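You operate a simulated robot arm through the tools that you are given. There is no shell and no other tool. Be economical: measure what you need, move in short steps, check, and stop when the job is done.

You are at the controls of a simulated two-armed robot. One attempt, no reset.

TASK
Take the lid off the green jar and lay it down on the premix bench. Press the blue button three times. Put the white sensor on top of the blue cup. Open the mixing drawer, put the purple block in the inside of the mixing drawer and shut the drawer again. Take the white brush on the top of the grey box and put it away on the panel shelf. Turn the damper dial to 2. Open the doser hatch, put the blue cartridge on the tan tray, then shut the hatch. The order is free.
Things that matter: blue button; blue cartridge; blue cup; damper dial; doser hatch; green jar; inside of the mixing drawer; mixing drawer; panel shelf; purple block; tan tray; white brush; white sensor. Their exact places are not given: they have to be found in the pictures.

It is judged by the outcome, as a careful person would: the job done as asked, and still so three seconds after it is handed in. It fails if anything else is knocked over, pushed out of place, dropped, spilled or broken. A push-on lid holds only when it is set on centred and level and pressed home; a screw cap is set on level and turned clockwise until tight.

THE ROBOT
Two 6-joint arms with two-finger parallel grippers on one trunk, on a base that drives. Base frame: it is fixed to the floor where the robot stands at the start and does not move with it; the origin is under the middle of the robot, x ahead of it, y to its left, z up; the surface under the hand at the start is at about z = 860. Readings come in mm, rad, newtons and seconds.
The left shoulder is at the start at [60, 187, 1147], the right one opposite. With the tool pointing down near the work surface each hand reaches from about 260 to 620 mm from the robot's upright axis, wherever it stands, measured 20 degrees to its own side. Places, roughly: blue button [-9800, 1700, 1100]; blue cartridge (6x6x15 cm) [-7400, 6900, 600]; blue cup (7x7x8 cm) [-5700, 6700, 500]; damper dial [-7600, 7300, 1100]; doser hatch [-7200, 6900, 900]; green jar [500, -250, 1000]; inside of the mixing drawer [-10000, 4300, 700]; mixing drawer [-10000, 4300, 700]; panel shelf (133x19 cm) [-1620, 8120, 920]; purple block (8x4x3 cm) [-5800, 6400, 500]; tan tray (17x10x3 cm) [-7400, 7000, 1300]; white brush (19x5x6 cm) [-5500, 7000, 500]; white sensor [-5750, 6250, 500]. Payload 1.57 kg a hand.
The TCP of each hand is the grasp point between the finger pads, 30 mm short of the fingertips. In the tool frame z runs along the fingers and y along their closing line. Largest opening 110 mm; finger width 24, thickness 12; the body of the gripper, 48 by 112 mm, starts 78 mm behind the TCP.
Orientation is that of the tool frame in the base frame, as a unit quaternion [x, y, z, w]. With the fingers straight down and closing along the base's y, the tool's x points along the base's -x, its y along +y and its z along -z.

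THE INTERFACE
- The arms move only by the tool move_arm. It takes "left_commands", "right_commands" or both (then of equal length, played together; a hand with none holds still); each is one flat list of numbers, 6 for each row, row after row: the shift along the tool's x, y, z in mm, then the turn, a rotation vector about the tool's x, y, z in rad. In form: [dx, dy, dz, ax, ay, az, dx, dy, dz, ax, ay, az, ...]. A call has 1 to 8 rows; each row shifts and turns the commanded pose from where the row before left it, along the tool's axes as they then stand. "left_hand" and "right_hand" are, for a hand that has rows, the gripper command, from -1 (shut) to 1 (fully open), values between in proportion, set as the call begins (left out, the last holds). Rows are played at 5 a second. More than 50 mm and 0.15 rad between two rows, or a gripper value outside its range, and nothing of the call is played. Where a pose cannot be reached the arm comes as near as it can. A force on the tool above 40 N (or 10 N above the force at the start of the call, whichever is more), or a blocked arm, ends the call early, and 0.2 s more pass. Each finger travels about 153 mm/s and halts on what it meets, pressing with about 30 N; the grip force reading is that of the motor and also rises with nothing between the fingers. The clock runs only during rows and for 0.2 s after the last one: add rows that do not move to give the fingers time. The reply holds the time, the measured pose of the TCP, the force on the tool along the base axes, the opening and the grip force, in the units named above and with some noise, with the torque about the TCP (base axes, N m) and any sound that the robot's microphone picked up.
- Cameras (640 x 400 px; columns grow to the right, rows downward): "scene" is now at [4, -31.9, 1685.1]; the picture's right is [-0.47, -0.88, 0.00], its down [-0.70, 0.37, -0.60] and it looks along [0.53, -0.28, -0.80] (base axes); focal length 256 px, centre (320, 200). "left" rides on the left gripper at [70, -16, -141] in its tool frame; the picture's right is [0.23, 0.97, 0.00], its down [-0.86, 0.20, -0.48] and it looks along [-0.47, 0.11, 0.88] (tool axes); focal length 222 px, centre (320, 200). "right" rides on the right gripper at [70, 16, -141] in its tool frame; the picture's right is [-0.23, 0.97, 0.00], its down [-0.86, -0.20, -0.48] and it looks along [-0.47, -0.11, 0.88] (tool axes); focal length 222 px, centre (320, 200).
- capture(camera): a new picture of that camera. The clock stands still meanwhile.
- slide_trunk(by): slides the trunk up (or, below 0, down) by that many mm; the arms and the scene camera ride with it, the base frame stays. It gives what a move gives, with no picture.
- drive_base(legs): drives the robot by 1 to 6 legs, each [ahead, left, turn to the left] in mm, mm and rad, along the robot's own axes; the way and the turn of a leg run together, so that a leg with both is an arc; at most 1500 mm and 3.142 rad a leg. The arms and the cameras ride along, it lands a little off, and it stops where it bumps. It gives what a move gives.
- aim_head(pan, tilt): turns the head with the scene camera to pan (to the left, within 1.501 rad either way) and tilt (down, from -0.506 to 1.204), counted from straight ahead of the robot. It gives what a move gives.
- point_at(camera, pixels): for up to 12 pixels [column, row] of the newest picture of that camera ("zoom" is the newest enlarged one), the place [x, y, z] in the base frame of the surface seen there, good to about 3 mm. The clock stands still meanwhile.
- zoom(camera, box): a new picture of the part [left, top, right, bottom] of that camera's present view, enlarged. The clock stands still meanwhile.
- close_job(): hands the job in; it is judged then, once.

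Work in short steps. Measure before you move; look again where a grasp or a placing could have gone wrong, and mend it. You have 145 turns and 190 pictures in all, those below and enlarged ones among them. Open the grippers and draw the arms clear of the work before you hand the job in, unless the task says otherwise; then end with one line.

The tools are called after "Emit:" as name(argument=value, ...) on one line, values as JSON. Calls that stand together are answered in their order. move_arm: Moves the arms, as the interface text tells. Its arguments: {"type":"object","properties":{"left_commands":{"type":"array","items":{"type":"number"}},"left_hand":{"type":"number"},"right_commands":{"type":"array","items":{"type":"number"}},"right_hand":{"type":"number"}},"required":[]} The other tools are called the same way: slide_trunk (by) slides the trunk up or down; drive_base (legs) drives the base; aim_head (pan, tilt) turns the head that bears the scene camera; capture (camera) takes a picture; point_at (camera, pixels) gives the place of the surface under pixels of a picture; zoom (camera, box) takes an enlarged picture of a part of a camera's view; close_job () hands the job in.

At the start:

```text
time_s: 0.0
left_tool_pos: [404.5, -25.8, 1166.2]
left_tcp_rot: [-0.001, 1.0, 0.0, 0.001]
left_contact_force: [-0.5, -0.2, 0.7]
left_moment: [0.03, 0.01, 0.01]
left_opening: 110.0
left_grasp_force: 0.0
right_tool_pos: [317.0, -345.8, 1118.7]
right_tcp_rot: [0.001, 1.0, 0.0, 0.0]
right_contact_force: [0.0, -0.5, -0.6]
right_moment: [0.03, -0.01, 0.01]
right_opening: 109.9
right_grasp_force: 0.0
trunk travel left (down, up): [-775.0, 215.0]
robot x, y, heading: [3.1, 0.0, 0.003]
head pan, tilt: [-0.489, 0.923]
```

scene: 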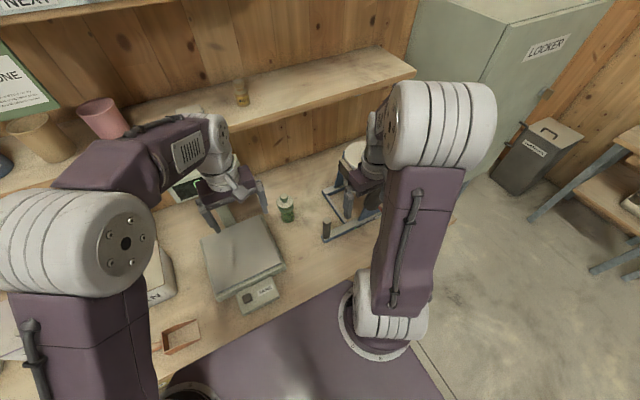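
right: 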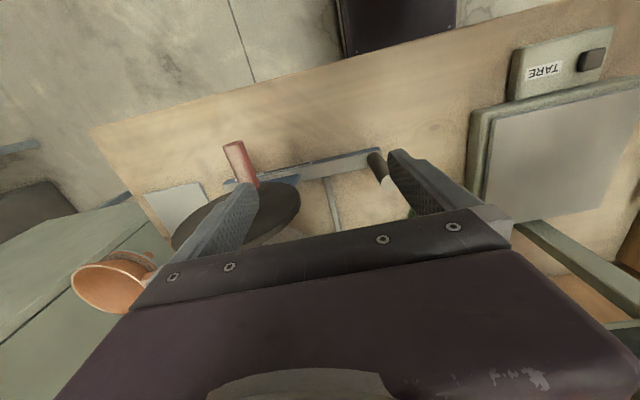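
left: 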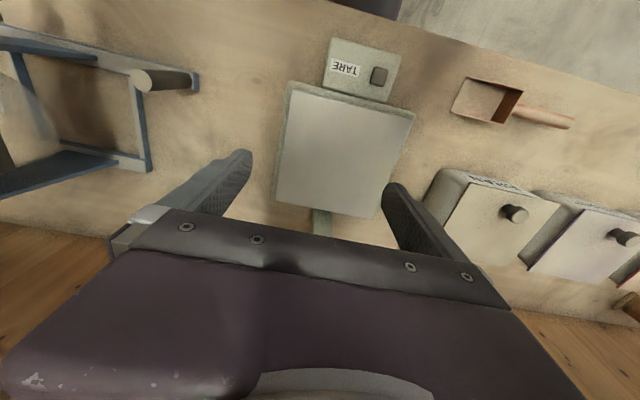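

The scene picture shows a small green jar near (286,209). I zoom in on it and measure it.

Emit:
zoom(camera="scene", box=[180, 150, 400, 290])

Emit:
point_at(camera="scene", pixels=[[286, 198], [286, 207], [288, 217], [300, 225], [270, 205], [286, 194]])

```text
2.86 times, centred on (290, 220) of scene
```

zoom: 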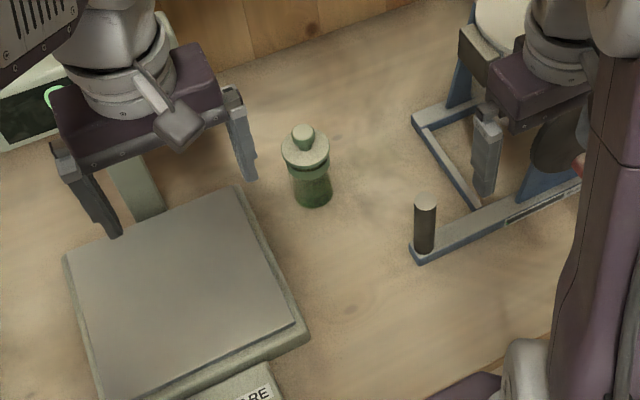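

```text
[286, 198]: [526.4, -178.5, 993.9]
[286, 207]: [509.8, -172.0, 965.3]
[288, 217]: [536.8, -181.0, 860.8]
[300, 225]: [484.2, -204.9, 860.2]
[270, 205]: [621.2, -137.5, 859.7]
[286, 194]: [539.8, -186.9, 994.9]
```

Measure the jar's knob, lid and body precisely in the zoom.

Emit:
point_at(camera="zoom", pixels=[[303, 130], [303, 145], [285, 152], [327, 150], [308, 163], [308, 175], [313, 190], [294, 185], [330, 183], [313, 204]])

```text
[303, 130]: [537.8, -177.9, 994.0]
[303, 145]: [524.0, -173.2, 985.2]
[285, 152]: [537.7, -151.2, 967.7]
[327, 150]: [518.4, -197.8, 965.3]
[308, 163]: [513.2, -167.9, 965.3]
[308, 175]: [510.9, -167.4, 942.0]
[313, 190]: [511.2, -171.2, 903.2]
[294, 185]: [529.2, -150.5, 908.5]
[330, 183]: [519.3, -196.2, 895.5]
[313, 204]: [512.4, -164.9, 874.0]
```

The jar axis is about (535,-176), knob top 994. I check the heights of the obstacles around the right hand before moving.

Emit:
point_at(camera="right", pixels=[[235, 150], [265, 205], [375, 158], [410, 212], [340, 160], [120, 285], [185, 200], [285, 190]])

Emit:
move_arm(left_commands=[0, 40, 0, 0, 0, 0, 0, 40, 0, 0, 0, 0])

```text
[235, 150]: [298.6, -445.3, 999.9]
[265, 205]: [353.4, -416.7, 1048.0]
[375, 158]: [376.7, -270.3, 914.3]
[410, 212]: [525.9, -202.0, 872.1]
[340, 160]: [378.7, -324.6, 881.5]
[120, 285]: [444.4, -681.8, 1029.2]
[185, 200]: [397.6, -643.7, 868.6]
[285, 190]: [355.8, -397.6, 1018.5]
```

```text
time_s: 0.6
left_tool_pos: [404.7, 56.2, 1166.3]
left_tcp_rot: [-0.001, 1.0, -0.001, 0.0]
left_contact_force: [0.8, -0.3, 0.5]
left_moment: [-0.04, 0.02, 0.0]
left_opening: 109.8
left_grasp_force: 0.0
right_tool_pos: [317.5, -344.1, 1119.8]
right_tcp_rot: [0.0, 1.0, 0.0, 0.0]
right_contact_force: [0.1, 0.1, -0.4]
right_moment: [-0.01, -0.01, 0.0]
right_opening: 109.9
right_grasp_force: 0.0
trunk travel left (down, up): [-775.0, 215.0]
robot x, y, heading: [-1.1, -1.6, 0.001]
head pan, tilt: [-0.489, 0.923]
```

I raise the right hand a little and carry it towards above the jar, with the fingers partly closed.

Emit:
move_arm(right_commands=[0, 20, -30, 0, 0, 0, 0, 45, 0, 0, 0, 0, -35, 35, 0, 0, 0, 0, -40, 28, 0, 0, 0, 0, -45, 20, 0, 0, 0, 0, -45, 20, 0, 0, 0, 0, -45, 0, 0, 0, 0, 0, 0, 0, 0, 0, 0, 0], right_hand=0)

Emit:
capture(camera="right")

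Emit:
capture(camera="scene")

```text
time_s: 2.4
left_tool_pos: [402.9, 53.9, 1166.5]
left_tcp_rot: [0.0, 1.0, 0.0, 0.0]
left_contact_force: [-0.5, -0.5, 0.8]
left_moment: [0.03, -0.01, 0.0]
left_opening: 110.0
left_grasp_force: 0.0
right_tool_pos: [525.7, -176.7, 1149.5]
right_tcp_rot: [0.0, 1.0, -0.001, 0.0]
right_contact_force: [0.4, -0.1, -0.2]
right_moment: [0.0, 0.0, 0.0]
right_opening: 54.9
right_grasp_force: 0.1
trunk travel left (down, up): [-775.0, 215.0]
robot x, y, heading: [2.5, -5.4, -0.0]
head pan, tilt: [-0.489, 0.923]
```

```text
185 pictures are left
```

right: 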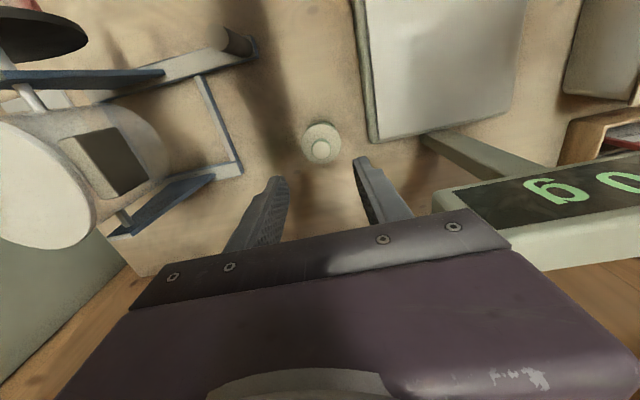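

```text
184 pictures are left
```

scene: 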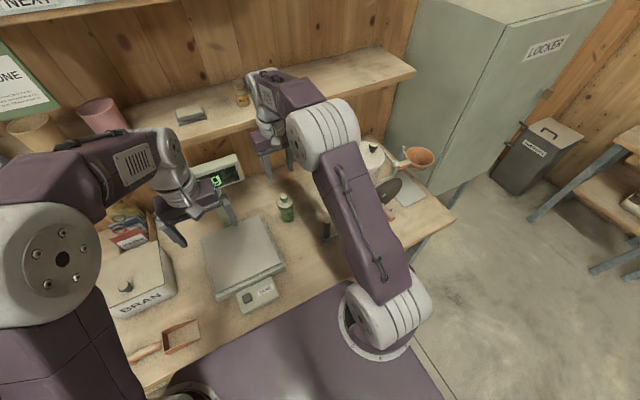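

The knob is at (321,149) in the right picture; measure it and the shelf edge.

Emit:
point_at(camera="right", pixels=[[321, 149], [321, 135], [313, 149], [329, 149], [320, 157], [304, 143], [338, 143], [470, 200], [90, 140]])

Emit:
point_at(camera="scene", pixels=[[225, 110], [310, 85], [240, 90]])

```text
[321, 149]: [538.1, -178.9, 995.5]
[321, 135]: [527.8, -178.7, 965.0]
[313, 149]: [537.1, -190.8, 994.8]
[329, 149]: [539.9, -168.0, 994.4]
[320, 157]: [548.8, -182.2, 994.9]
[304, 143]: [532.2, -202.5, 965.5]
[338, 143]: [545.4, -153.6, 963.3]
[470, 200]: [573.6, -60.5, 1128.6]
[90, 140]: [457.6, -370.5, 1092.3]
```

```text
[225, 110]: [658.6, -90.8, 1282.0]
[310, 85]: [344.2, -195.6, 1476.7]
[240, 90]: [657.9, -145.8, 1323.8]
```

Knob axis ≈ (539,-178.5), 24 mm wide, 966–995 high. I centre above it and descend to TCP z≈999.

Emit:
move_arm(right_commands=[-13, -2, 0, 0, 0, 0, 0, 0, 40, 0, 0, 0, 0, 0, 40, 0, 0, 0, 0, 0, 40, 0, 0, 0, 0, 0, 20, 0, 0, 0, 0, 0, 8, 0, 0, 0, 0, 0, 0, 0, 0, 0])

Emit:
capture(camera="right")

```text
time_s: 4.0
left_tool_pos: [404.9, 55.5, 1165.6]
left_tcp_rot: [0.0, 1.0, 0.0, 0.001]
left_contact_force: [-0.6, -0.2, 0.4]
left_moment: [-0.03, 0.01, 0.01]
left_opening: 110.1
left_grasp_force: 0.1
right_tool_pos: [539.4, -178.8, 1001.4]
right_tcp_rot: [-0.001, 1.0, 0.001, 0.001]
right_contact_force: [0.1, 0.0, 1.5]
right_moment: [0.01, 0.01, 0.02]
right_opening: 55.0
right_grasp_force: 0.2
trunk travel left (down, up): [-775.0, 215.0]
robot x, y, heading: [1.2, 1.0, -0.002]
head pan, tilt: [-0.489, 0.923]
```

```text
183 pictures are left
```

right: 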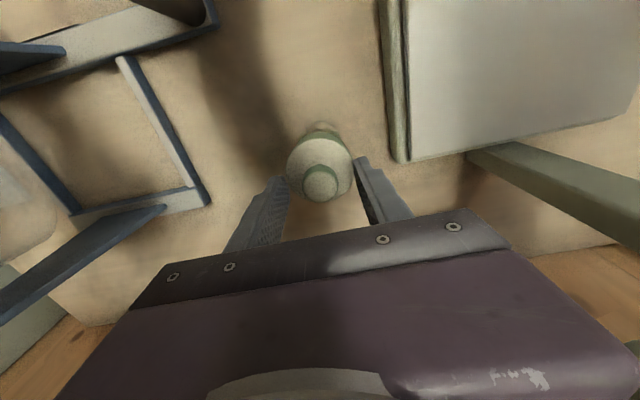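

The knob stands between the fingers. Close and wait.

Emit:
move_arm(right_commands=[0, 0, 0, 0, 0, 0, 0, 0, 0, 0, 0, 0, 0, 0, 0, 0, 0, 0], right_hand=-1)

Emit:
move_arm(right_commands=[0, 0, -2, 0, 0, 0, 0, 0, -2, 0, 0, 0, 0, 0, -2, 0, 0, 0, 0, 0, 0, 0, 0, 0])

Emit:
capture(camera="right")

Emit:
zoom(camera="scene", box=[230, 160, 340, 240])

```text
time_s: 4.8
left_tool_pos: [405.1, 55.1, 1165.0]
left_tcp_rot: [0.0, 1.0, -0.001, 0.002]
left_contact_force: [-0.7, -0.2, 0.4]
left_moment: [0.01, -0.04, -0.01]
left_opening: 110.0
left_grasp_force: 0.1
right_tool_pos: [539.5, -179.0, 1001.2]
right_tcp_rot: [0.0, 1.0, 0.0, 0.0]
right_contact_force: [-0.4, 1.2, -1.1]
right_moment: [-0.01, 0.03, 0.0]
right_opening: 26.3
right_grasp_force: 29.2
trunk travel left (down, up): [-775.0, 215.0]
robot x, y, heading: [0.7, -1.0, -0.002]
head pan, tilt: [-0.489, 0.923]
```

```text
time_s: 5.8
left_tool_pos: [405.5, 54.0, 1165.4]
left_tcp_rot: [0.0, 1.0, 0.0, 0.0]
left_contact_force: [0.2, 0.5, 0.3]
left_moment: [0.0, 0.0, 0.0]
left_opening: 109.8
left_grasp_force: 0.0
right_tool_pos: [539.3, -179.8, 1007.6]
right_tcp_rot: [0.0, 1.0, 0.0, 0.0]
right_contact_force: [0.0, 0.4, -2.3]
right_moment: [-0.01, -0.02, -0.02]
right_opening: 26.3
right_grasp_force: 30.3
trunk travel left (down, up): [-775.0, 215.0]
robot x, y, heading: [0.5, 0.2, -0.002]
head pan, tilt: [-0.489, 0.923]
```

```text
182 pictures are left
```

right: 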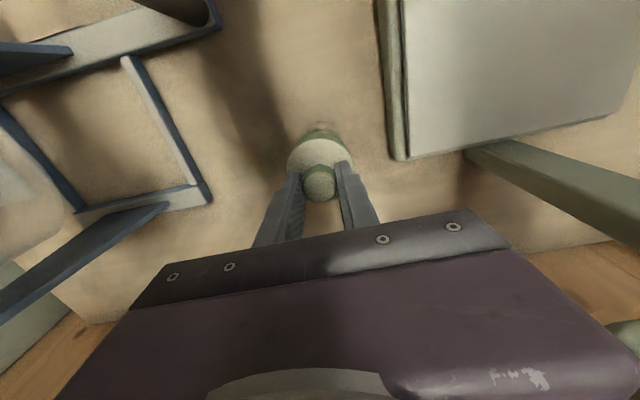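

```text
5.00 times, centred on (285, 200) of scene
```

zoom: 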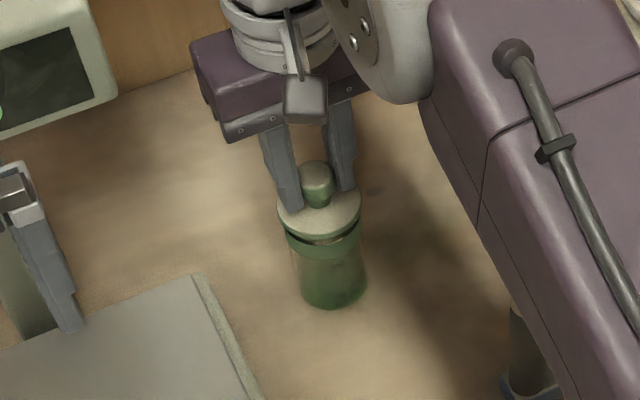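

A dark gap shows between lid and jar and only ~2 N pulls: the lid is coming off. Lift further and check that the jar stays.

Emit:
move_arm(right_commands=[0, 0, -5, 0, 0, 0, 0, 0, -10, 0, 0, 0, 0, 0, -25, 0, 0, 0, 0, 0, -30, 0, 0, 0, 0, 0, 0, 0, 0, 0])

Emit:
capture(camera="scene")

Emit:
zoom(camera="scene", box=[230, 150, 350, 250])

```text
time_s: 7.0
left_tool_pos: [405.2, 53.6, 1165.8]
left_tcp_rot: [0.0, 1.0, 0.0, 0.0]
left_contact_force: [0.3, 0.1, 0.5]
left_moment: [-0.03, -0.01, 0.01]
left_opening: 110.1
left_grasp_force: 0.1
right_tool_pos: [540.0, -179.8, 1077.4]
right_tcp_rot: [0.0, 1.0, -0.001, 0.0]
right_contact_force: [0.2, -0.6, 0.0]
right_moment: [-0.03, 0.01, -0.01]
right_opening: 0.1
right_grasp_force: 21.6
trunk travel left (down, up): [-775.0, 215.0]
robot x, y, heading: [0.7, -1.7, 0.001]
head pan, tilt: [-0.489, 0.923]
```

```text
180 pictures are left
```

scene: 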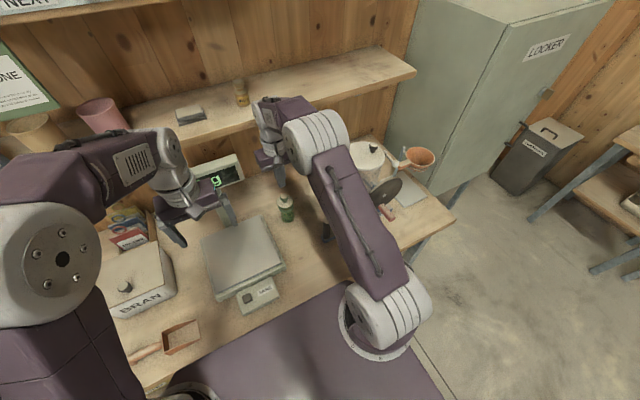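

```text
4.00 times, centred on (290, 200) of scene
```

zoom: 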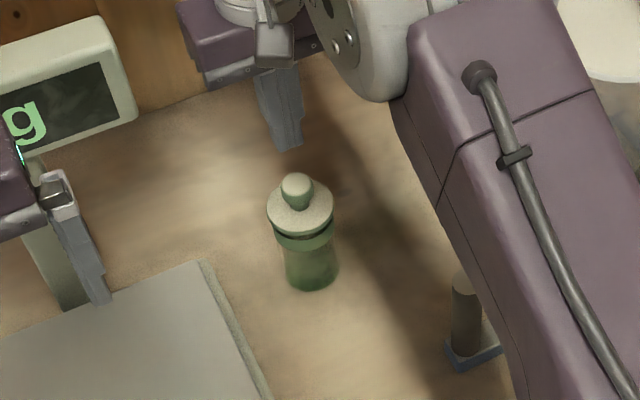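

The grip slipped off; the lid is still on. I measure whether the lid rose.

Emit:
zoom(camera="scene", box=[262, 180, 310, 230])

Emit:
point_at(camera="zoom", pixels=[[320, 80], [320, 130], [320, 170], [325, 200], [325, 225], [330, 260], [335, 320], [280, 150], [380, 160]])

```text
8.00 times, centred on (286, 205) of scene
```

zoom: 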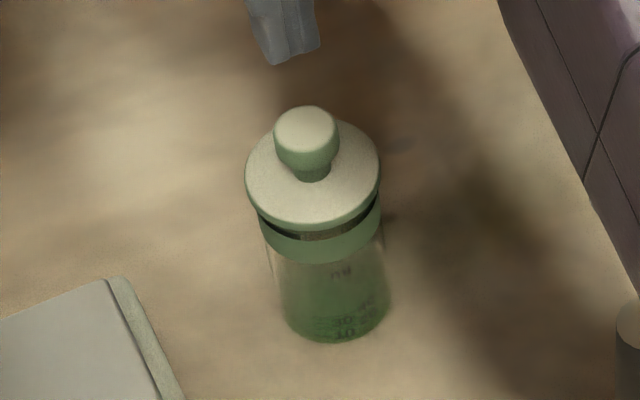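

```text
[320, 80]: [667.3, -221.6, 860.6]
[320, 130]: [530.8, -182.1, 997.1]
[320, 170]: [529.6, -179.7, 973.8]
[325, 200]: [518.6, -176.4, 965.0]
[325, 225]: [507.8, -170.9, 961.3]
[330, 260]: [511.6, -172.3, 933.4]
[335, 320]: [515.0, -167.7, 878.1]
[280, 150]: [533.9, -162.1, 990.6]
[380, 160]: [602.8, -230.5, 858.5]
```

Probably the jar rode along and then slipped out of the knob grip: I will hold the body with the left hand. First I measure the surroundings (scale, rack).

Emit:
point_at(camera="scene", pixels=[[262, 218], [282, 263], [208, 240], [225, 298], [240, 180], [328, 225], [240, 290], [275, 290], [140, 345], [160, 290], [130, 265]])

Emit:
drive_base(legs=[[0, -150, 0]])

Emit:
capture(camera="scene")

```text
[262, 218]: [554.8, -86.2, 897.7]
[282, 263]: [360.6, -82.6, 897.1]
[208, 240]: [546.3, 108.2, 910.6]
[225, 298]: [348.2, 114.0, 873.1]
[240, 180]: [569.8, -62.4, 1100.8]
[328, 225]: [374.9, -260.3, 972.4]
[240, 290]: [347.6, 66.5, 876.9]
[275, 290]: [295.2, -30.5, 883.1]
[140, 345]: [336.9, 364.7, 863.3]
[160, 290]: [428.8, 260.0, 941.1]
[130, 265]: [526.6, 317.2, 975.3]
```

```text
time_s: 8.4
left_tool_pos: [404.5, -94.1, 1165.3]
left_tcp_rot: [0.0, 1.0, -0.001, 0.001]
left_contact_force: [0.6, 0.0, 0.2]
left_moment: [0.0, -0.02, 0.0]
left_opening: 109.9
left_grasp_force: 0.1
right_tool_pos: [540.2, -325.9, 1077.0]
right_tcp_rot: [-0.001, 1.0, 0.0, 0.0]
right_contact_force: [-0.6, 0.4, -0.6]
right_moment: [-0.02, -0.01, -0.02]
right_opening: 0.0
right_grasp_force: 21.4
trunk travel left (down, up): [-775.0, 215.0]
robot x, y, heading: [-1.8, -148.9, 0.002]
head pan, tilt: [-0.489, 0.923]
```

```text
177 pictures are left
```

scene: 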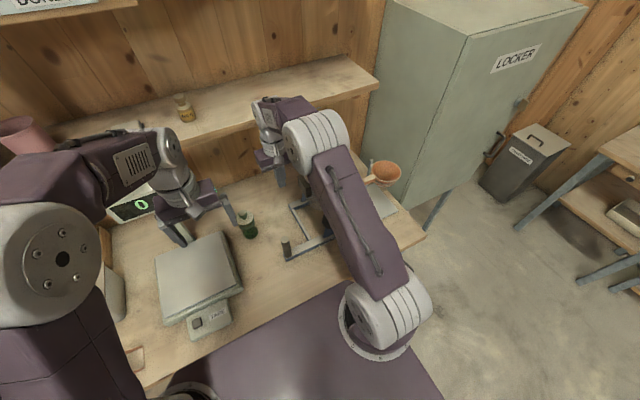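

The right hand rode near the white pot; I raise it and check the pot.

Emit:
move_arm(right_commands=[0, 0, -40, 0, 0, 0, 0, 0, -40, 0, 0, 0], right_hand=0)

Emit:
capture(camera="right")

Emit:
capture(camera="left")

```text
time_s: 9.0
left_tool_pos: [404.6, -94.8, 1164.8]
left_tcp_rot: [0.0, 1.0, -0.001, 0.001]
left_contact_force: [-0.6, -0.1, 0.0]
left_moment: [-0.05, -0.02, 0.0]
left_opening: 110.0
left_grasp_force: 0.1
right_tool_pos: [539.6, -327.6, 1157.6]
right_tcp_rot: [-0.001, 1.0, -0.001, 0.0]
right_contact_force: [0.1, 0.8, 0.1]
right_moment: [0.01, 0.02, 0.0]
right_opening: 55.1
right_grasp_force: 0.0
trunk travel left (down, up): [-775.0, 215.0]
robot x, y, heading: [-1.7, -152.2, -0.003]
head pan, tilt: [-0.489, 0.923]
```

```text
176 pictures are left
```

right: 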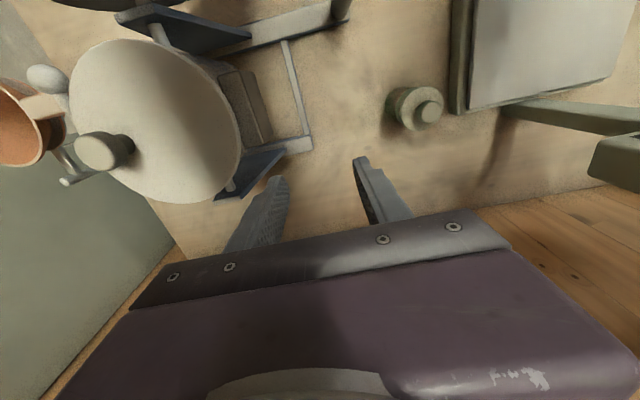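

```text
175 pictures are left
```

left: 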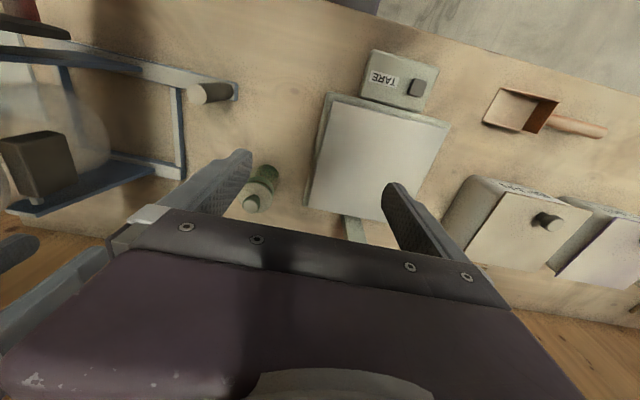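

The pot is untouched. I turn the left hand: yaw −0.4 then pitch forward, with opening ~80.

Emit:
move_arm(left_commands=[0, 0, 0, 0, 0, 0.1333, 0, 0, 0, 0, 0, 0.1333, 0, 0, 0, 0, 0, 0.1333, 0, 0, 0, 0, -0.15, 0, 0, 0, 0, 0, -0.15, 0, 0, 0, 0, 0, -0.15, 0, 0, 0, 0, 0, -0.15, 0, 0, 0, 0, 0, -0.15, 0], left_hand=0.45)

Emit:
move_arm(left_commands=[0, 0, 0, 0, -0.15, 0, 0, 0, 0, 0, 0, 0])

```text
time_s: 10.8
left_tool_pos: [408.1, -88.0, 1165.3]
left_tcp_rot: [0.18, 0.921, -0.053, 0.341]
left_contact_force: [0.5, 1.1, 0.2]
left_moment: [0.01, -0.01, 0.0]
left_opening: 79.7
left_grasp_force: 0.1
left hand out of reach, approached as far as the arm can: row 8
right_tool_pos: [540.0, -328.8, 1158.6]
right_tcp_rot: [-0.001, 1.0, -0.001, 0.0]
right_contact_force: [-0.5, 0.5, 0.4]
right_moment: [-0.01, -0.02, 0.01]
right_opening: 55.1
right_grasp_force: 0.1
trunk travel left (down, up): [-775.0, 215.0]
robot x, y, heading: [3.9, -151.2, 0.001]
head pan, tilt: [-0.489, 0.923]
```

```text
time_s: 11.4
left_tool_pos: [422.7, -92.9, 1171.2]
left_tcp_rot: [0.177, 0.894, -0.066, 0.406]
left_contact_force: [0.5, -0.1, -0.5]
left_moment: [-0.02, -0.01, 0.0]
left_opening: 79.8
left_grasp_force: 0.1
left hand out of reach, approached as far as the arm can: row 1
right_tool_pos: [540.7, -329.0, 1158.5]
right_tcp_rot: [-0.001, 1.0, -0.001, 0.0]
right_contact_force: [-0.8, 0.3, 0.4]
right_moment: [-0.03, 0.03, 0.04]
right_opening: 55.0
right_grasp_force: 0.2
trunk travel left (down, up): [-775.0, 215.0]
robot x, y, heading: [-0.1, -150.4, 0.004]
head pan, tilt: [-0.489, 0.923]
```

Slightly out of reach up there; lower positions should be easier. I move to the pre-grasp ~150 mm behind the jar.

Emit:
move_arm(left_commands=[25.6, -6.3, 32.9, 0, 0, 0, 25.6, -6.3, 32.9, 0, 0, 0, 25.6, -6.3, 32.9, 0, 0, 0, 25.6, -6.3, 32.9, 0, 0, 0, 0, 0, 0, 0, 0, 0])

Emit:
capture(camera="left")

Emit:
capture(camera="scene")

```text
time_s: 12.6
left_tool_pos: [449.1, -125.8, 1008.1]
left_tcp_rot: [0.176, 0.893, -0.065, 0.408]
left_contact_force: [-1.0, -0.4, -0.3]
left_moment: [0.04, 0.01, -0.03]
left_opening: 79.7
left_grasp_force: 0.1
left hand out of reach, approached as far as the arm can: row 1
right_tool_pos: [539.1, -328.6, 1158.4]
right_tcp_rot: [-0.001, 1.0, 0.0, 0.0]
right_contact_force: [0.3, 0.2, 0.0]
right_moment: [0.02, 0.0, -0.04]
right_opening: 55.0
right_grasp_force: 0.1
trunk travel left (down, up): [-775.0, 215.0]
robot x, y, heading: [-2.0, -149.8, 0.006]
head pan, tilt: [-0.489, 0.923]
```

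```text
174 pictures are left
```

left: 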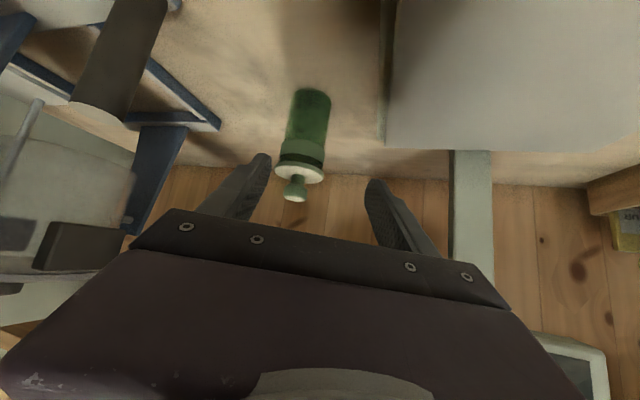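

```text
173 pictures are left
```

scene: 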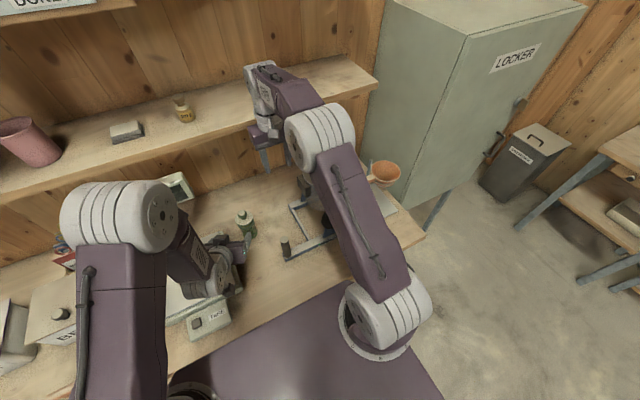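

The left hand is nearly in line with the jar. I advance 90 mm along the tool and re-measure.

Emit:
move_arm(left_commands=[0, 0, 30, 0, 0, 0, 0, 0, 30, 0, 0, 0, 0, 0, 20, 0, 0, 0, 0, 0, 0, 0, 0, 0])

Emit:
capture(camera="left")

Emit:
point_at(camera="left", pixels=[[290, 180], [295, 160], [285, 150], [320, 150], [305, 130]])

```text
time_s: 13.6
left_tool_pos: [504.9, -146.4, 954.9]
left_tcp_rot: [0.177, 0.893, -0.067, 0.408]
left_contact_force: [-0.9, 0.4, 0.5]
left_moment: [-0.03, 0.01, -0.08]
left_opening: 80.4
left_grasp_force: 0.4
right_tool_pos: [540.5, -328.3, 1157.7]
right_tcp_rot: [-0.001, 1.0, 0.001, 0.0]
right_contact_force: [-0.7, 0.0, -0.2]
right_moment: [0.03, -0.03, 0.0]
right_opening: 55.0
right_grasp_force: 0.0
trunk travel left (down, up): [-775.0, 215.0]
robot x, y, heading: [3.1, -150.5, 0.002]
head pan, tilt: [-0.489, 0.923]
```

```text
172 pictures are left
```

left: 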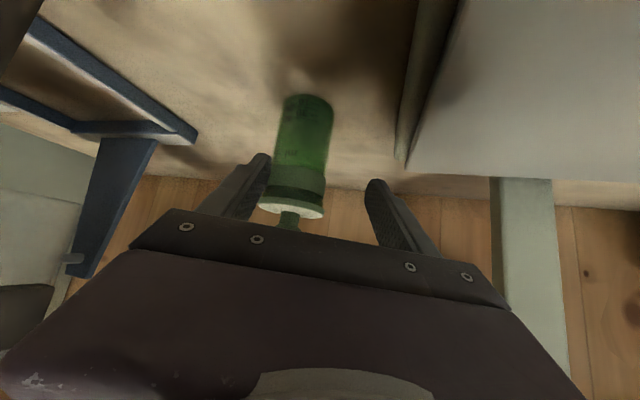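

```text
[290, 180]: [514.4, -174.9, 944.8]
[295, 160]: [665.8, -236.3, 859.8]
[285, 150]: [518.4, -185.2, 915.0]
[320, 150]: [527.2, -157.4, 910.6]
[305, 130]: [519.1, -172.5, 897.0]
```

Jar axis is 19 mm off along tool −y and 63 mm ahead. Correct sideways first, then advance.

Emit:
move_arm(left_commands=[5, -19, 0, 0, 0, 0, 3, 0, 25, 0, 0, 0, 0, 0, 25, 0, 0, 0, 0, 0, 14, 0, 0, 0, 0, 0, 0, 0, 0, 0])

Emit:
capture(camera="left")

Emit:
zoom(camera="scene", box=[180, 180, 300, 260])

```text
time_s: 14.8
left_tool_pos: [537.6, -177.9, 905.7]
left_tcp_rot: [0.177, 0.894, -0.066, 0.408]
left_contact_force: [-0.4, -0.4, -0.6]
left_moment: [-0.03, 0.01, 0.0]
left_opening: 79.6
left_grasp_force: 0.1
right_tool_pos: [539.9, -328.9, 1158.7]
right_tcp_rot: [-0.001, 1.0, -0.001, 0.0]
right_contact_force: [0.6, 0.2, -0.1]
right_moment: [0.04, 0.01, 0.02]
right_opening: 55.0
right_grasp_force: 0.1
trunk travel left (down, up): [-775.0, 215.0]
robot x, y, heading: [-0.2, -147.9, -0.001]
head pan, tilt: [-0.489, 0.923]
```

```text
171 pictures are left
```

left: 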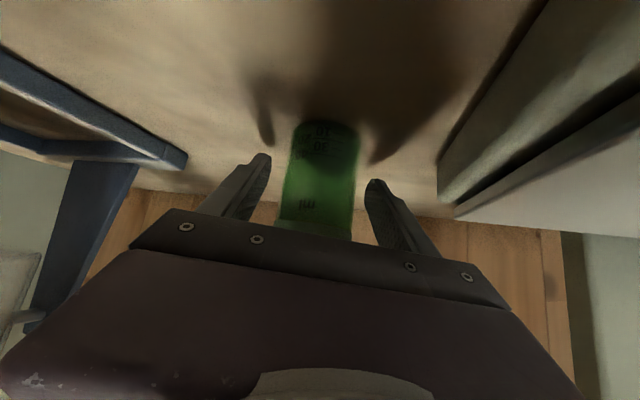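

```text
5.00 times, centred on (240, 220) of scene
```

zoom: 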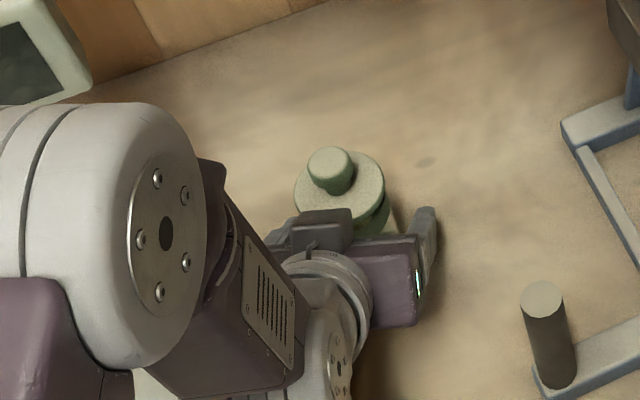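

The body stands centred between the left fingers. Close the left hand.

Emit:
move_arm(left_commands=[0, 0, 0, 0, 0, 0, 0, 0, 0, 0, 0, 0, 0, 0, 0, 0, 0, 0], left_hand=-1)

Emit:
zoom(camera="scene", box=[180, 180, 300, 260])

Emit:
capture(camera="right")

```text
time_s: 15.6
left_tool_pos: [538.8, -178.8, 906.8]
left_tcp_rot: [0.177, 0.894, -0.066, 0.407]
left_contact_force: [0.4, 0.3, -0.5]
left_moment: [-0.06, 0.02, 0.03]
left_opening: 54.2
left_grasp_force: 30.2
right_tool_pos: [541.0, -329.0, 1158.3]
right_tcp_rot: [0.0, 1.0, 0.0, 0.0]
right_contact_force: [0.0, -1.1, 0.5]
right_moment: [-0.05, -0.01, 0.04]
right_opening: 55.1
right_grasp_force: 0.0
trunk travel left (down, up): [-775.0, 215.0]
robot x, y, heading: [0.4, -148.0, -0.002]
head pan, tilt: [-0.489, 0.923]
```

```text
5.00 times, centred on (240, 220) of scene
```

zoom: 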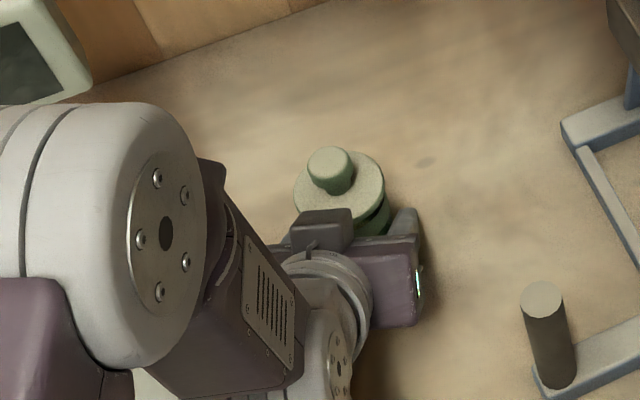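

```text
168 pictures are left
```

right: 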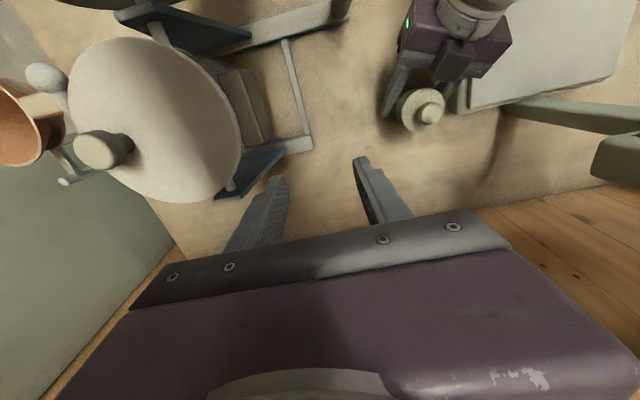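

The body is held (54 mm). I check the left gripper's protruding box height and move the right hand above the knob.

Emit:
point_at(camera="right", pixels=[[430, 113], [405, 110], [440, 70], [455, 55], [475, 10]])

Emit:
move_arm(right_commands=[0, 50, 0, 0, 0, 0, 0, 50, 0, 0, 0, 0, 0, 50, 0, 0, 0, 0, 0, 0, 40, 0, 0, 0, 0, 0, 40, 0, 0, 0, 0, 0, 0, 0, 0, 0])

Emit:
capture(camera="right")

```text
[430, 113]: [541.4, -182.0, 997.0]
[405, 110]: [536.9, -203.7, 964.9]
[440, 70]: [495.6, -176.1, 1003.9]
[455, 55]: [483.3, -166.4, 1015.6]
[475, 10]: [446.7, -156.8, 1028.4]
```

```text
time_s: 17.0
left_tool_pos: [538.6, -177.5, 905.4]
left_tcp_rot: [0.177, 0.894, -0.065, 0.407]
left_contact_force: [0.1, 0.3, -0.7]
left_moment: [-0.03, -0.01, -0.04]
left_opening: 54.0
left_grasp_force: 29.8
right_tool_pos: [539.5, -178.0, 1076.1]
right_tcp_rot: [0.0, 1.0, -0.001, 0.0]
right_contact_force: [0.2, 0.2, 0.2]
right_moment: [-0.03, 0.0, 0.0]
right_opening: 55.3
right_grasp_force: 0.0
trunk travel left (down, up): [-775.0, 215.0]
robot x, y, heading: [3.6, -150.4, 0.005]
head pan, tilt: [-0.489, 0.923]
```

```text
167 pictures are left
```

right: 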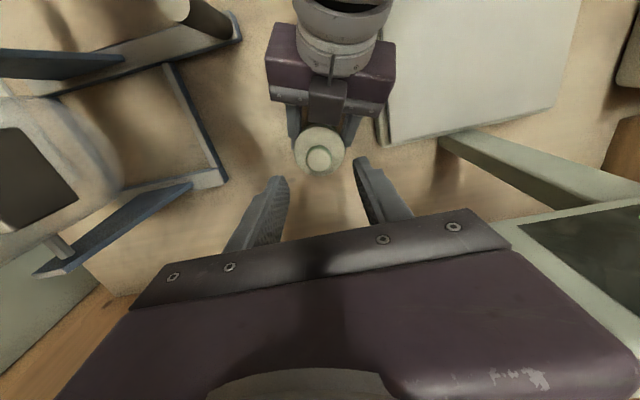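

Clear; descend to TCP z≈997 and close on the knob.

Emit:
move_arm(right_commands=[0, -1, 40, 0, 0, 0, 0, 0, 30, 0, 0, 0, 0, 0, 9, 0, 0, 0, 0, 0, 0, 0, 0, 0])

Emit:
move_arm(right_commands=[0, 0, 0, 0, 0, 0, 0, 0, 0, 0, 0, 0, 0, 0, 0, 0, 0, 0], right_hand=-1)

Emit:
move_arm(right_commands=[0, 0, -2, 0, 0, 0, 0, 0, -2, 0, 0, 0, 0, 0, -2, 0, 0, 0])

Emit:
capture(camera="right")

Emit:
zoom(camera="scene", box=[200, 180, 280, 240])

```text
time_s: 18.0
left_tool_pos: [538.2, -178.0, 905.6]
left_tcp_rot: [0.177, 0.893, -0.066, 0.408]
left_contact_force: [0.1, -0.4, -0.1]
left_moment: [-0.05, 0.01, 0.06]
left_opening: 54.2
left_grasp_force: 30.0
right_tool_pos: [539.0, -179.1, 998.0]
right_tcp_rot: [0.0, 1.0, 0.0, 0.001]
right_contact_force: [0.4, 0.1, 0.3]
right_moment: [0.03, 0.02, -0.01]
right_opening: 55.2
right_grasp_force: 0.2
trunk travel left (down, up): [-775.0, 215.0]
robot x, y, heading: [-2.5, -151.3, -0.002]
head pan, tilt: [-0.489, 0.923]
```

```text
time_s: 18.8
left_tool_pos: [538.8, -178.5, 906.6]
left_tcp_rot: [0.178, 0.893, -0.067, 0.408]
left_contact_force: [0.6, 1.2, 0.7]
left_moment: [-0.05, 0.02, 0.02]
left_opening: 53.9
left_grasp_force: 30.0
right_tool_pos: [539.6, -179.0, 998.2]
right_tcp_rot: [-0.001, 1.0, 0.0, 0.0]
right_contact_force: [0.5, 0.4, -0.1]
right_moment: [-0.01, 0.02, 0.0]
right_opening: 26.4
right_grasp_force: 30.1
trunk travel left (down, up): [-775.0, 215.0]
robot x, y, heading: [-0.6, -149.6, 0.0]
head pan, tilt: [-0.489, 0.923]
heard: snap
```

```text
time_s: 19.6
left_tool_pos: [539.2, -178.5, 906.2]
left_tcp_rot: [0.176, 0.894, -0.065, 0.408]
left_contact_force: [0.3, 0.0, -0.4]
left_moment: [-0.06, -0.03, 0.01]
left_opening: 53.7
left_grasp_force: 29.8
right_tool_pos: [539.6, -179.4, 1003.9]
right_tcp_rot: [0.0, 1.0, 0.0, 0.0]
right_contact_force: [0.9, 0.5, -0.4]
right_moment: [0.0, 0.01, -0.01]
right_opening: 26.5
right_grasp_force: 30.8
trunk travel left (down, up): [-775.0, 215.0]
robot x, y, heading: [-1.8, -144.8, 0.001]
head pan, tilt: [-0.489, 0.923]
```

```text
166 pictures are left
```

right: 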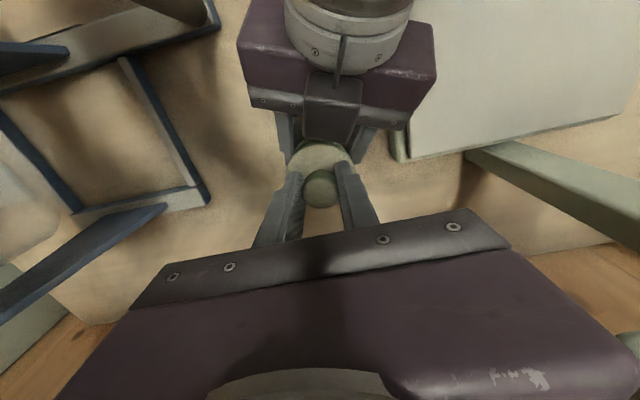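

```text
6.67 times, centred on (240, 210) of scene
```

zoom: 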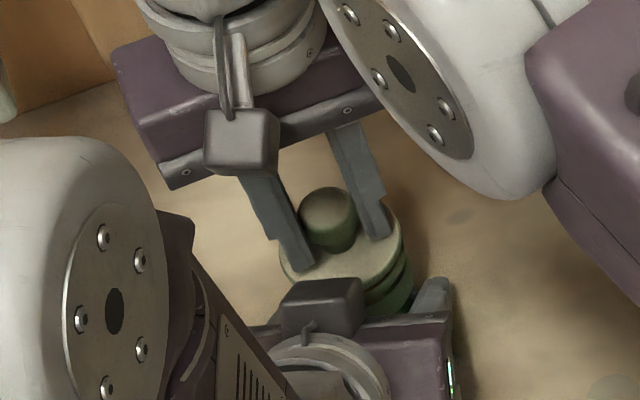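

A snap was heard. I measure whether the lid now follows.

Emit:
point_at(camera="right", pixels=[[319, 186], [310, 158], [335, 155]])

Emit:
move_arm(right_commands=[0, 0, -3, 0, 0, 0, 0, 0, -3, 0, 0, 0, 0, 0, -3, 0, 0, 0])

Emit:
capture(camera="right")

Emit:
point_at(camera="right", pixels=[[319, 186], [310, 158], [335, 155]])

```text
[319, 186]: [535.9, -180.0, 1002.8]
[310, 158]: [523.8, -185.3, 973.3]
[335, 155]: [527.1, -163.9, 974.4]
```

```text
time_s: 20.4
left_tool_pos: [538.6, -178.9, 906.0]
left_tcp_rot: [0.176, 0.894, -0.065, 0.407]
left_contact_force: [1.4, 0.0, 1.4]
left_moment: [-0.11, 0.03, 0.02]
left_opening: 53.8
left_grasp_force: 29.1
right_tool_pos: [539.3, -178.5, 1013.7]
right_tcp_rot: [0.0, 1.0, -0.001, -0.001]
right_contact_force: [-0.4, 0.3, -0.6]
right_moment: [-0.01, 0.0, 0.03]
right_opening: 26.5
right_grasp_force: 29.8
trunk travel left (down, up): [-775.0, 215.0]
robot x, y, heading: [2.9, -147.5, -0.003]
head pan, tilt: [-0.489, 0.923]
```

```text
164 pictures are left
```

right: 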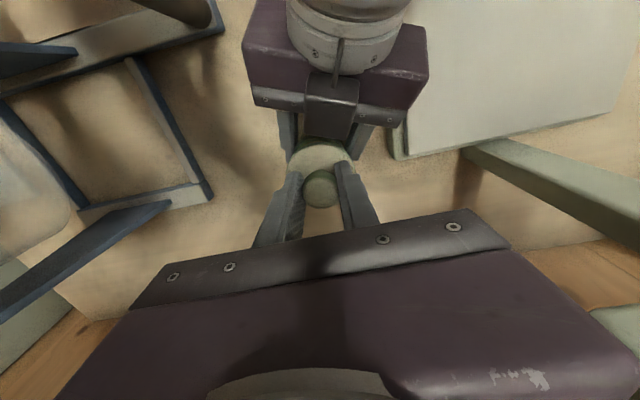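

```text
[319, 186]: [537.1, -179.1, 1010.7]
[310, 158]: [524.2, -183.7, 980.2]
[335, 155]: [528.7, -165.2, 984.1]
```

The lid follows (disc top now 982). Lift on slowly, well clear.

Emit:
move_arm(right_commands=[0, 0, -5, 0, 0, 0, 0, 0, -10, 0, 0, 0, 0, 0, -15, 0, 0, 0, 0, 0, -20, 0, 0, 0, 0, 0, -20, 0, 0, 0, 0, 0, -20, 0, 0, 0, 0, 0, 0, 0, 0, 0])

Emit:
zoom(camera="scene", box=[200, 160, 280, 240])

```text
time_s: 22.0
left_tool_pos: [539.8, -178.2, 905.2]
left_tcp_rot: [0.176, 0.894, -0.065, 0.408]
left_contact_force: [-0.4, 0.2, 2.2]
left_moment: [-0.12, 0.02, -0.03]
left_opening: 53.8
left_grasp_force: 29.8
right_tool_pos: [539.9, -179.7, 1102.9]
right_tcp_rot: [0.0, 1.0, 0.0, 0.0]
right_contact_force: [-0.2, -0.5, -0.5]
right_moment: [0.01, 0.02, -0.03]
right_opening: 26.3
right_grasp_force: 30.0
trunk travel left (down, up): [-775.0, 215.0]
robot x, y, heading: [-1.0, -148.6, 0.002]
head pan, tilt: [-0.489, 0.923]
```

```text
5.00 times, centred on (240, 200) of scene
```

zoom: 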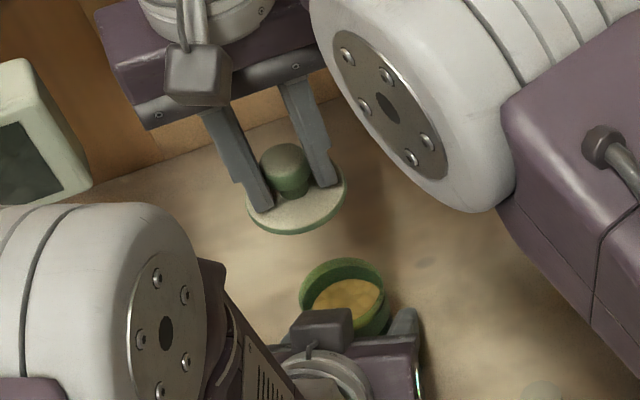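

The lid is off and the jar stands open. Open the left hand and back it straight out.

Emit:
move_arm(left_commands=[0, 0, 0, 0, 0, 0, 0, 0, 0, 0, 0, 0, 0, 0, -30, 0, 0, 0, 0, 0, -40, 0, 0, 0, 0, 0, -40, 0, 0, 0, 0, 0, -30, 0, 0, 0], left_hand=0.45)

Emit:
move_arm(left_commands=[-30, 10, -30, 0, 0, 0, -30, 10, -30, 0, 0, 0, -30, 10, -20, 0, 0.15, 0, -30, 20, 0, 0, 0.15, 0, -20, 20, 0, 0, 0.15, 0, 0, 30, 0, 0, 0.15, 0, 0, 30, 0, 0, 0.15, 0, 0, 0, 0, 0, 0.15, 0])

Emit:
capture(camera="scene")

Emit:
capture(camera="right")

```text
time_s: 23.4
left_tool_pos: [439.6, -142.7, 999.1]
left_tcp_rot: [0.177, 0.893, -0.066, 0.407]
left_contact_force: [0.2, -0.4, -0.4]
left_moment: [0.01, 0.01, 0.02]
left_opening: 79.9
left_grasp_force: 0.0
right_tool_pos: [540.4, -178.9, 1104.6]
right_tcp_rot: [0.0, 1.0, 0.0, 0.0]
right_contact_force: [-0.1, -0.1, -0.6]
right_moment: [-0.02, 0.0, -0.01]
right_opening: 26.4
right_grasp_force: 30.2
trunk travel left (down, up): [-775.0, 215.0]
robot x, y, heading: [5.7, -150.8, -0.001]
head pan, tilt: [-0.489, 0.923]
```

```text
time_s: 25.2
left_tool_pos: [523.8, -39.8, 1150.6]
left_tcp_rot: [0.188, 0.982, 0.018, -0.023]
left_contact_force: [0.6, 0.0, 0.2]
left_moment: [0.02, 0.0, -0.04]
left_opening: 79.8
left_grasp_force: 0.0
right_tool_pos: [540.5, -179.7, 1103.1]
right_tcp_rot: [0.0, 1.0, 0.0, 0.0]
right_contact_force: [-0.4, -0.2, -0.9]
right_moment: [0.0, -0.01, 0.01]
right_opening: 26.4
right_grasp_force: 29.8
trunk travel left (down, up): [-775.0, 215.0]
robot x, y, heading: [4.3, -148.8, 0.004]
head pan, tilt: [-0.489, 0.923]
```

```text
162 pictures are left
```

scene: 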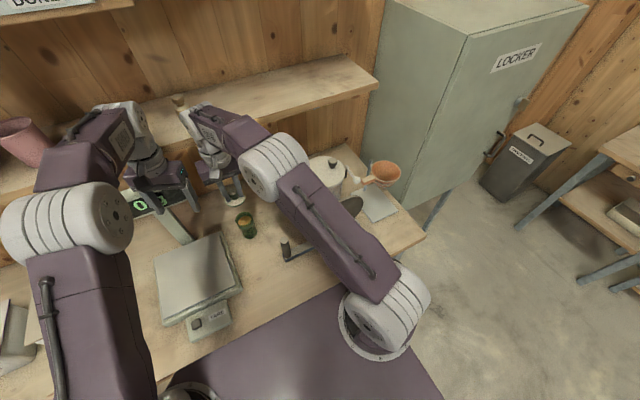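

```text
161 pictures are left
```

right: 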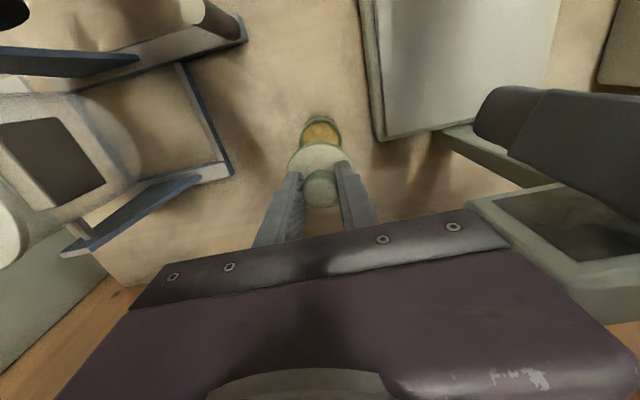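

I draw the left hand back from the display, and carry the lid to the free bench spot at about (425,-172).

Emit:
move_arm(left_commands=[45, 0, 0, 0, 0, 0, 45, 0, 0, 0, 0, 0, 40, 0, 0, 0, 0, -0.1, 0, 0, 0, 0, 0, -0.1, 0, 0, 0, 0, 0, -0.1, 0, 0, 0, 0, 0, -0.1])

Emit:
move_arm(right_commands=[30, 0, 0, 0, 0, 0, 40, 3, 0, 0, 0, 0, 40, 4, 0, 0, 0, 0, 0, 0, 40, 0, 0, 0, 0, 0, 40, 0, 0, 0, 0, 0, 40, 0, 0, 0, 0, 0, 20, 0, 0, 0, 0, 0, 0, 0, 0, 0])

Emit:
capture(camera="right")

Emit:
capture(camera="scene")

```text
time_s: 26.6
left_tool_pos: [402.7, 9.1, 1159.3]
left_tcp_rot: [-0.011, 1.0, 0.021, -0.018]
left_contact_force: [-0.5, 0.4, -0.7]
left_moment: [0.03, -0.01, -0.02]
left_opening: 80.1
left_grasp_force: 0.2
right_tool_pos: [539.5, -178.2, 1104.1]
right_tcp_rot: [-0.001, 1.0, 0.0, 0.0]
right_contact_force: [0.3, 0.1, -0.7]
right_moment: [0.03, 0.01, -0.02]
right_opening: 26.4
right_grasp_force: 29.8
trunk travel left (down, up): [-775.0, 215.0]
robot x, y, heading: [-1.9, -150.4, -0.001]
head pan, tilt: [-0.489, 0.923]
```

```text
time_s: 28.4
left_tool_pos: [401.6, 8.2, 1159.0]
left_tcp_rot: [-0.011, 1.0, 0.021, -0.018]
left_contact_force: [0.0, 0.7, 0.0]
left_moment: [0.02, 0.02, 0.02]
left_opening: 79.7
left_grasp_force: 0.1
right_tool_pos: [430.3, -172.8, 962.8]
right_tcp_rot: [0.0, 1.0, 0.0, -0.001]
right_contact_force: [-0.8, -0.9, -0.5]
right_moment: [-0.01, -0.02, 0.01]
right_opening: 26.6
right_grasp_force: 29.9
trunk travel left (down, up): [-775.0, 215.0]
robot x, y, heading: [-2.5, -148.7, 0.004]
head pan, tilt: [-0.489, 0.923]
```

```text
160 pictures are left
```

right: 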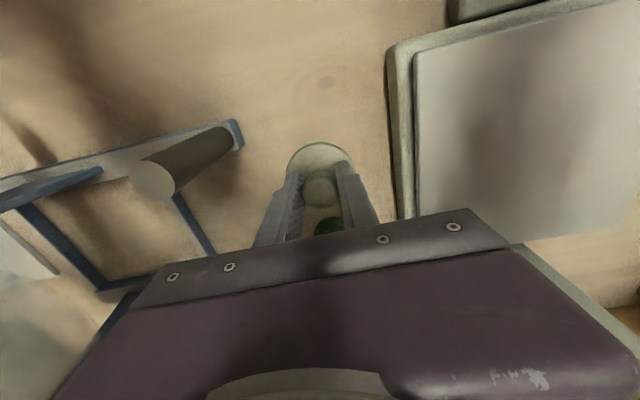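

```text
159 pictures are left
```

scene: 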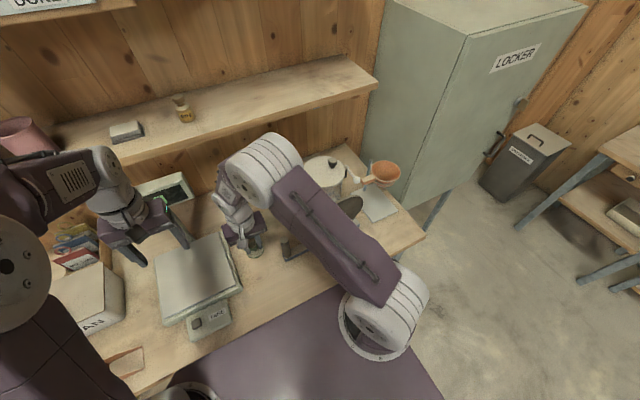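

Lower the lid to the bench in small steps until contact.

Emit:
move_arm(right_commands=[0, 0, 20, 0, 0, 0, 0, 0, 15, 0, 0, 0, 0, 0, 6, 0, 0, 0, 0, 0, 4, 0, 0, 0, 0, 0, 4, 0, 0, 0, 0, 0, 4, 0, 0, 0, 0, 0, 4, 0, 0, 0])

Emit:
zoom(camera="scene", box=[210, 200, 300, 270])

```text
time_s: 30.0
left_tool_pos: [401.7, 8.7, 1158.5]
left_tcp_rot: [-0.011, 1.0, 0.021, -0.017]
left_contact_force: [0.6, -0.3, -0.1]
left_moment: [-0.02, -0.01, 0.01]
left_opening: 79.8
left_grasp_force: 0.2
right_tool_pos: [429.9, -172.7, 906.3]
right_tcp_rot: [-0.001, 1.0, 0.001, 0.0]
right_contact_force: [0.8, 0.3, 0.1]
right_moment: [-0.02, 0.0, 0.01]
right_opening: 26.5
right_grasp_force: 30.2
trunk travel left (down, up): [-775.0, 215.0]
robot x, y, heading: [-0.6, -146.1, -0.001]
head pan, tilt: [-0.489, 0.923]
```

```text
5.71 times, centred on (255, 235) of scene
```

zoom: 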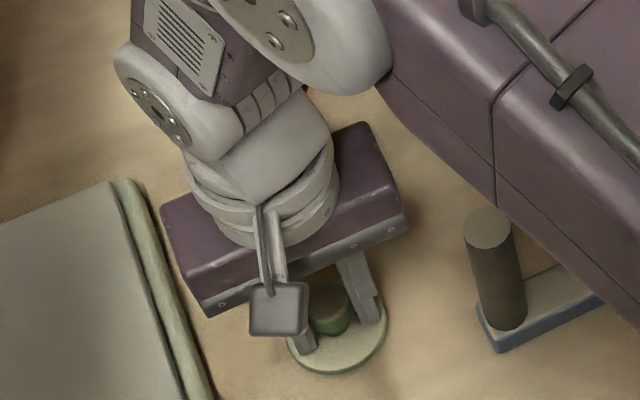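

Emit:
move_arm(right_commands=[0, 0, 3, 0, 0, 0, 0, 0, 2, 0, 0, 0, 0, 0, 2, 0, 0, 0, 0, 0, 0, 0, 0, 0])

Emit:
point_at(camera="zoom", pixels=[[350, 350], [330, 310], [375, 335]])

```text
time_s: 31.0
left_tool_pos: [402.2, 8.9, 1157.7]
left_tcp_rot: [-0.011, 1.0, 0.022, -0.017]
left_contact_force: [0.0, -0.1, 0.2]
left_moment: [0.05, -0.02, 0.0]
left_opening: 79.9
left_grasp_force: 0.0
right_tool_pos: [429.9, -172.5, 900.5]
right_tcp_rot: [-0.001, 1.0, 0.0, 0.0]
right_contact_force: [0.6, -0.3, -0.7]
right_moment: [0.0, -0.02, 0.02]
right_opening: 26.4
right_grasp_force: 30.5
trunk travel left (down, up): [-775.0, 215.0]
robot x, y, heading: [-0.9, -147.1, -0.001]
head pan, tilt: [-0.489, 0.923]
```

```text
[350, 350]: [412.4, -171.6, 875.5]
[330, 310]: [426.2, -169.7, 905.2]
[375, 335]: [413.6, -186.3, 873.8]
```

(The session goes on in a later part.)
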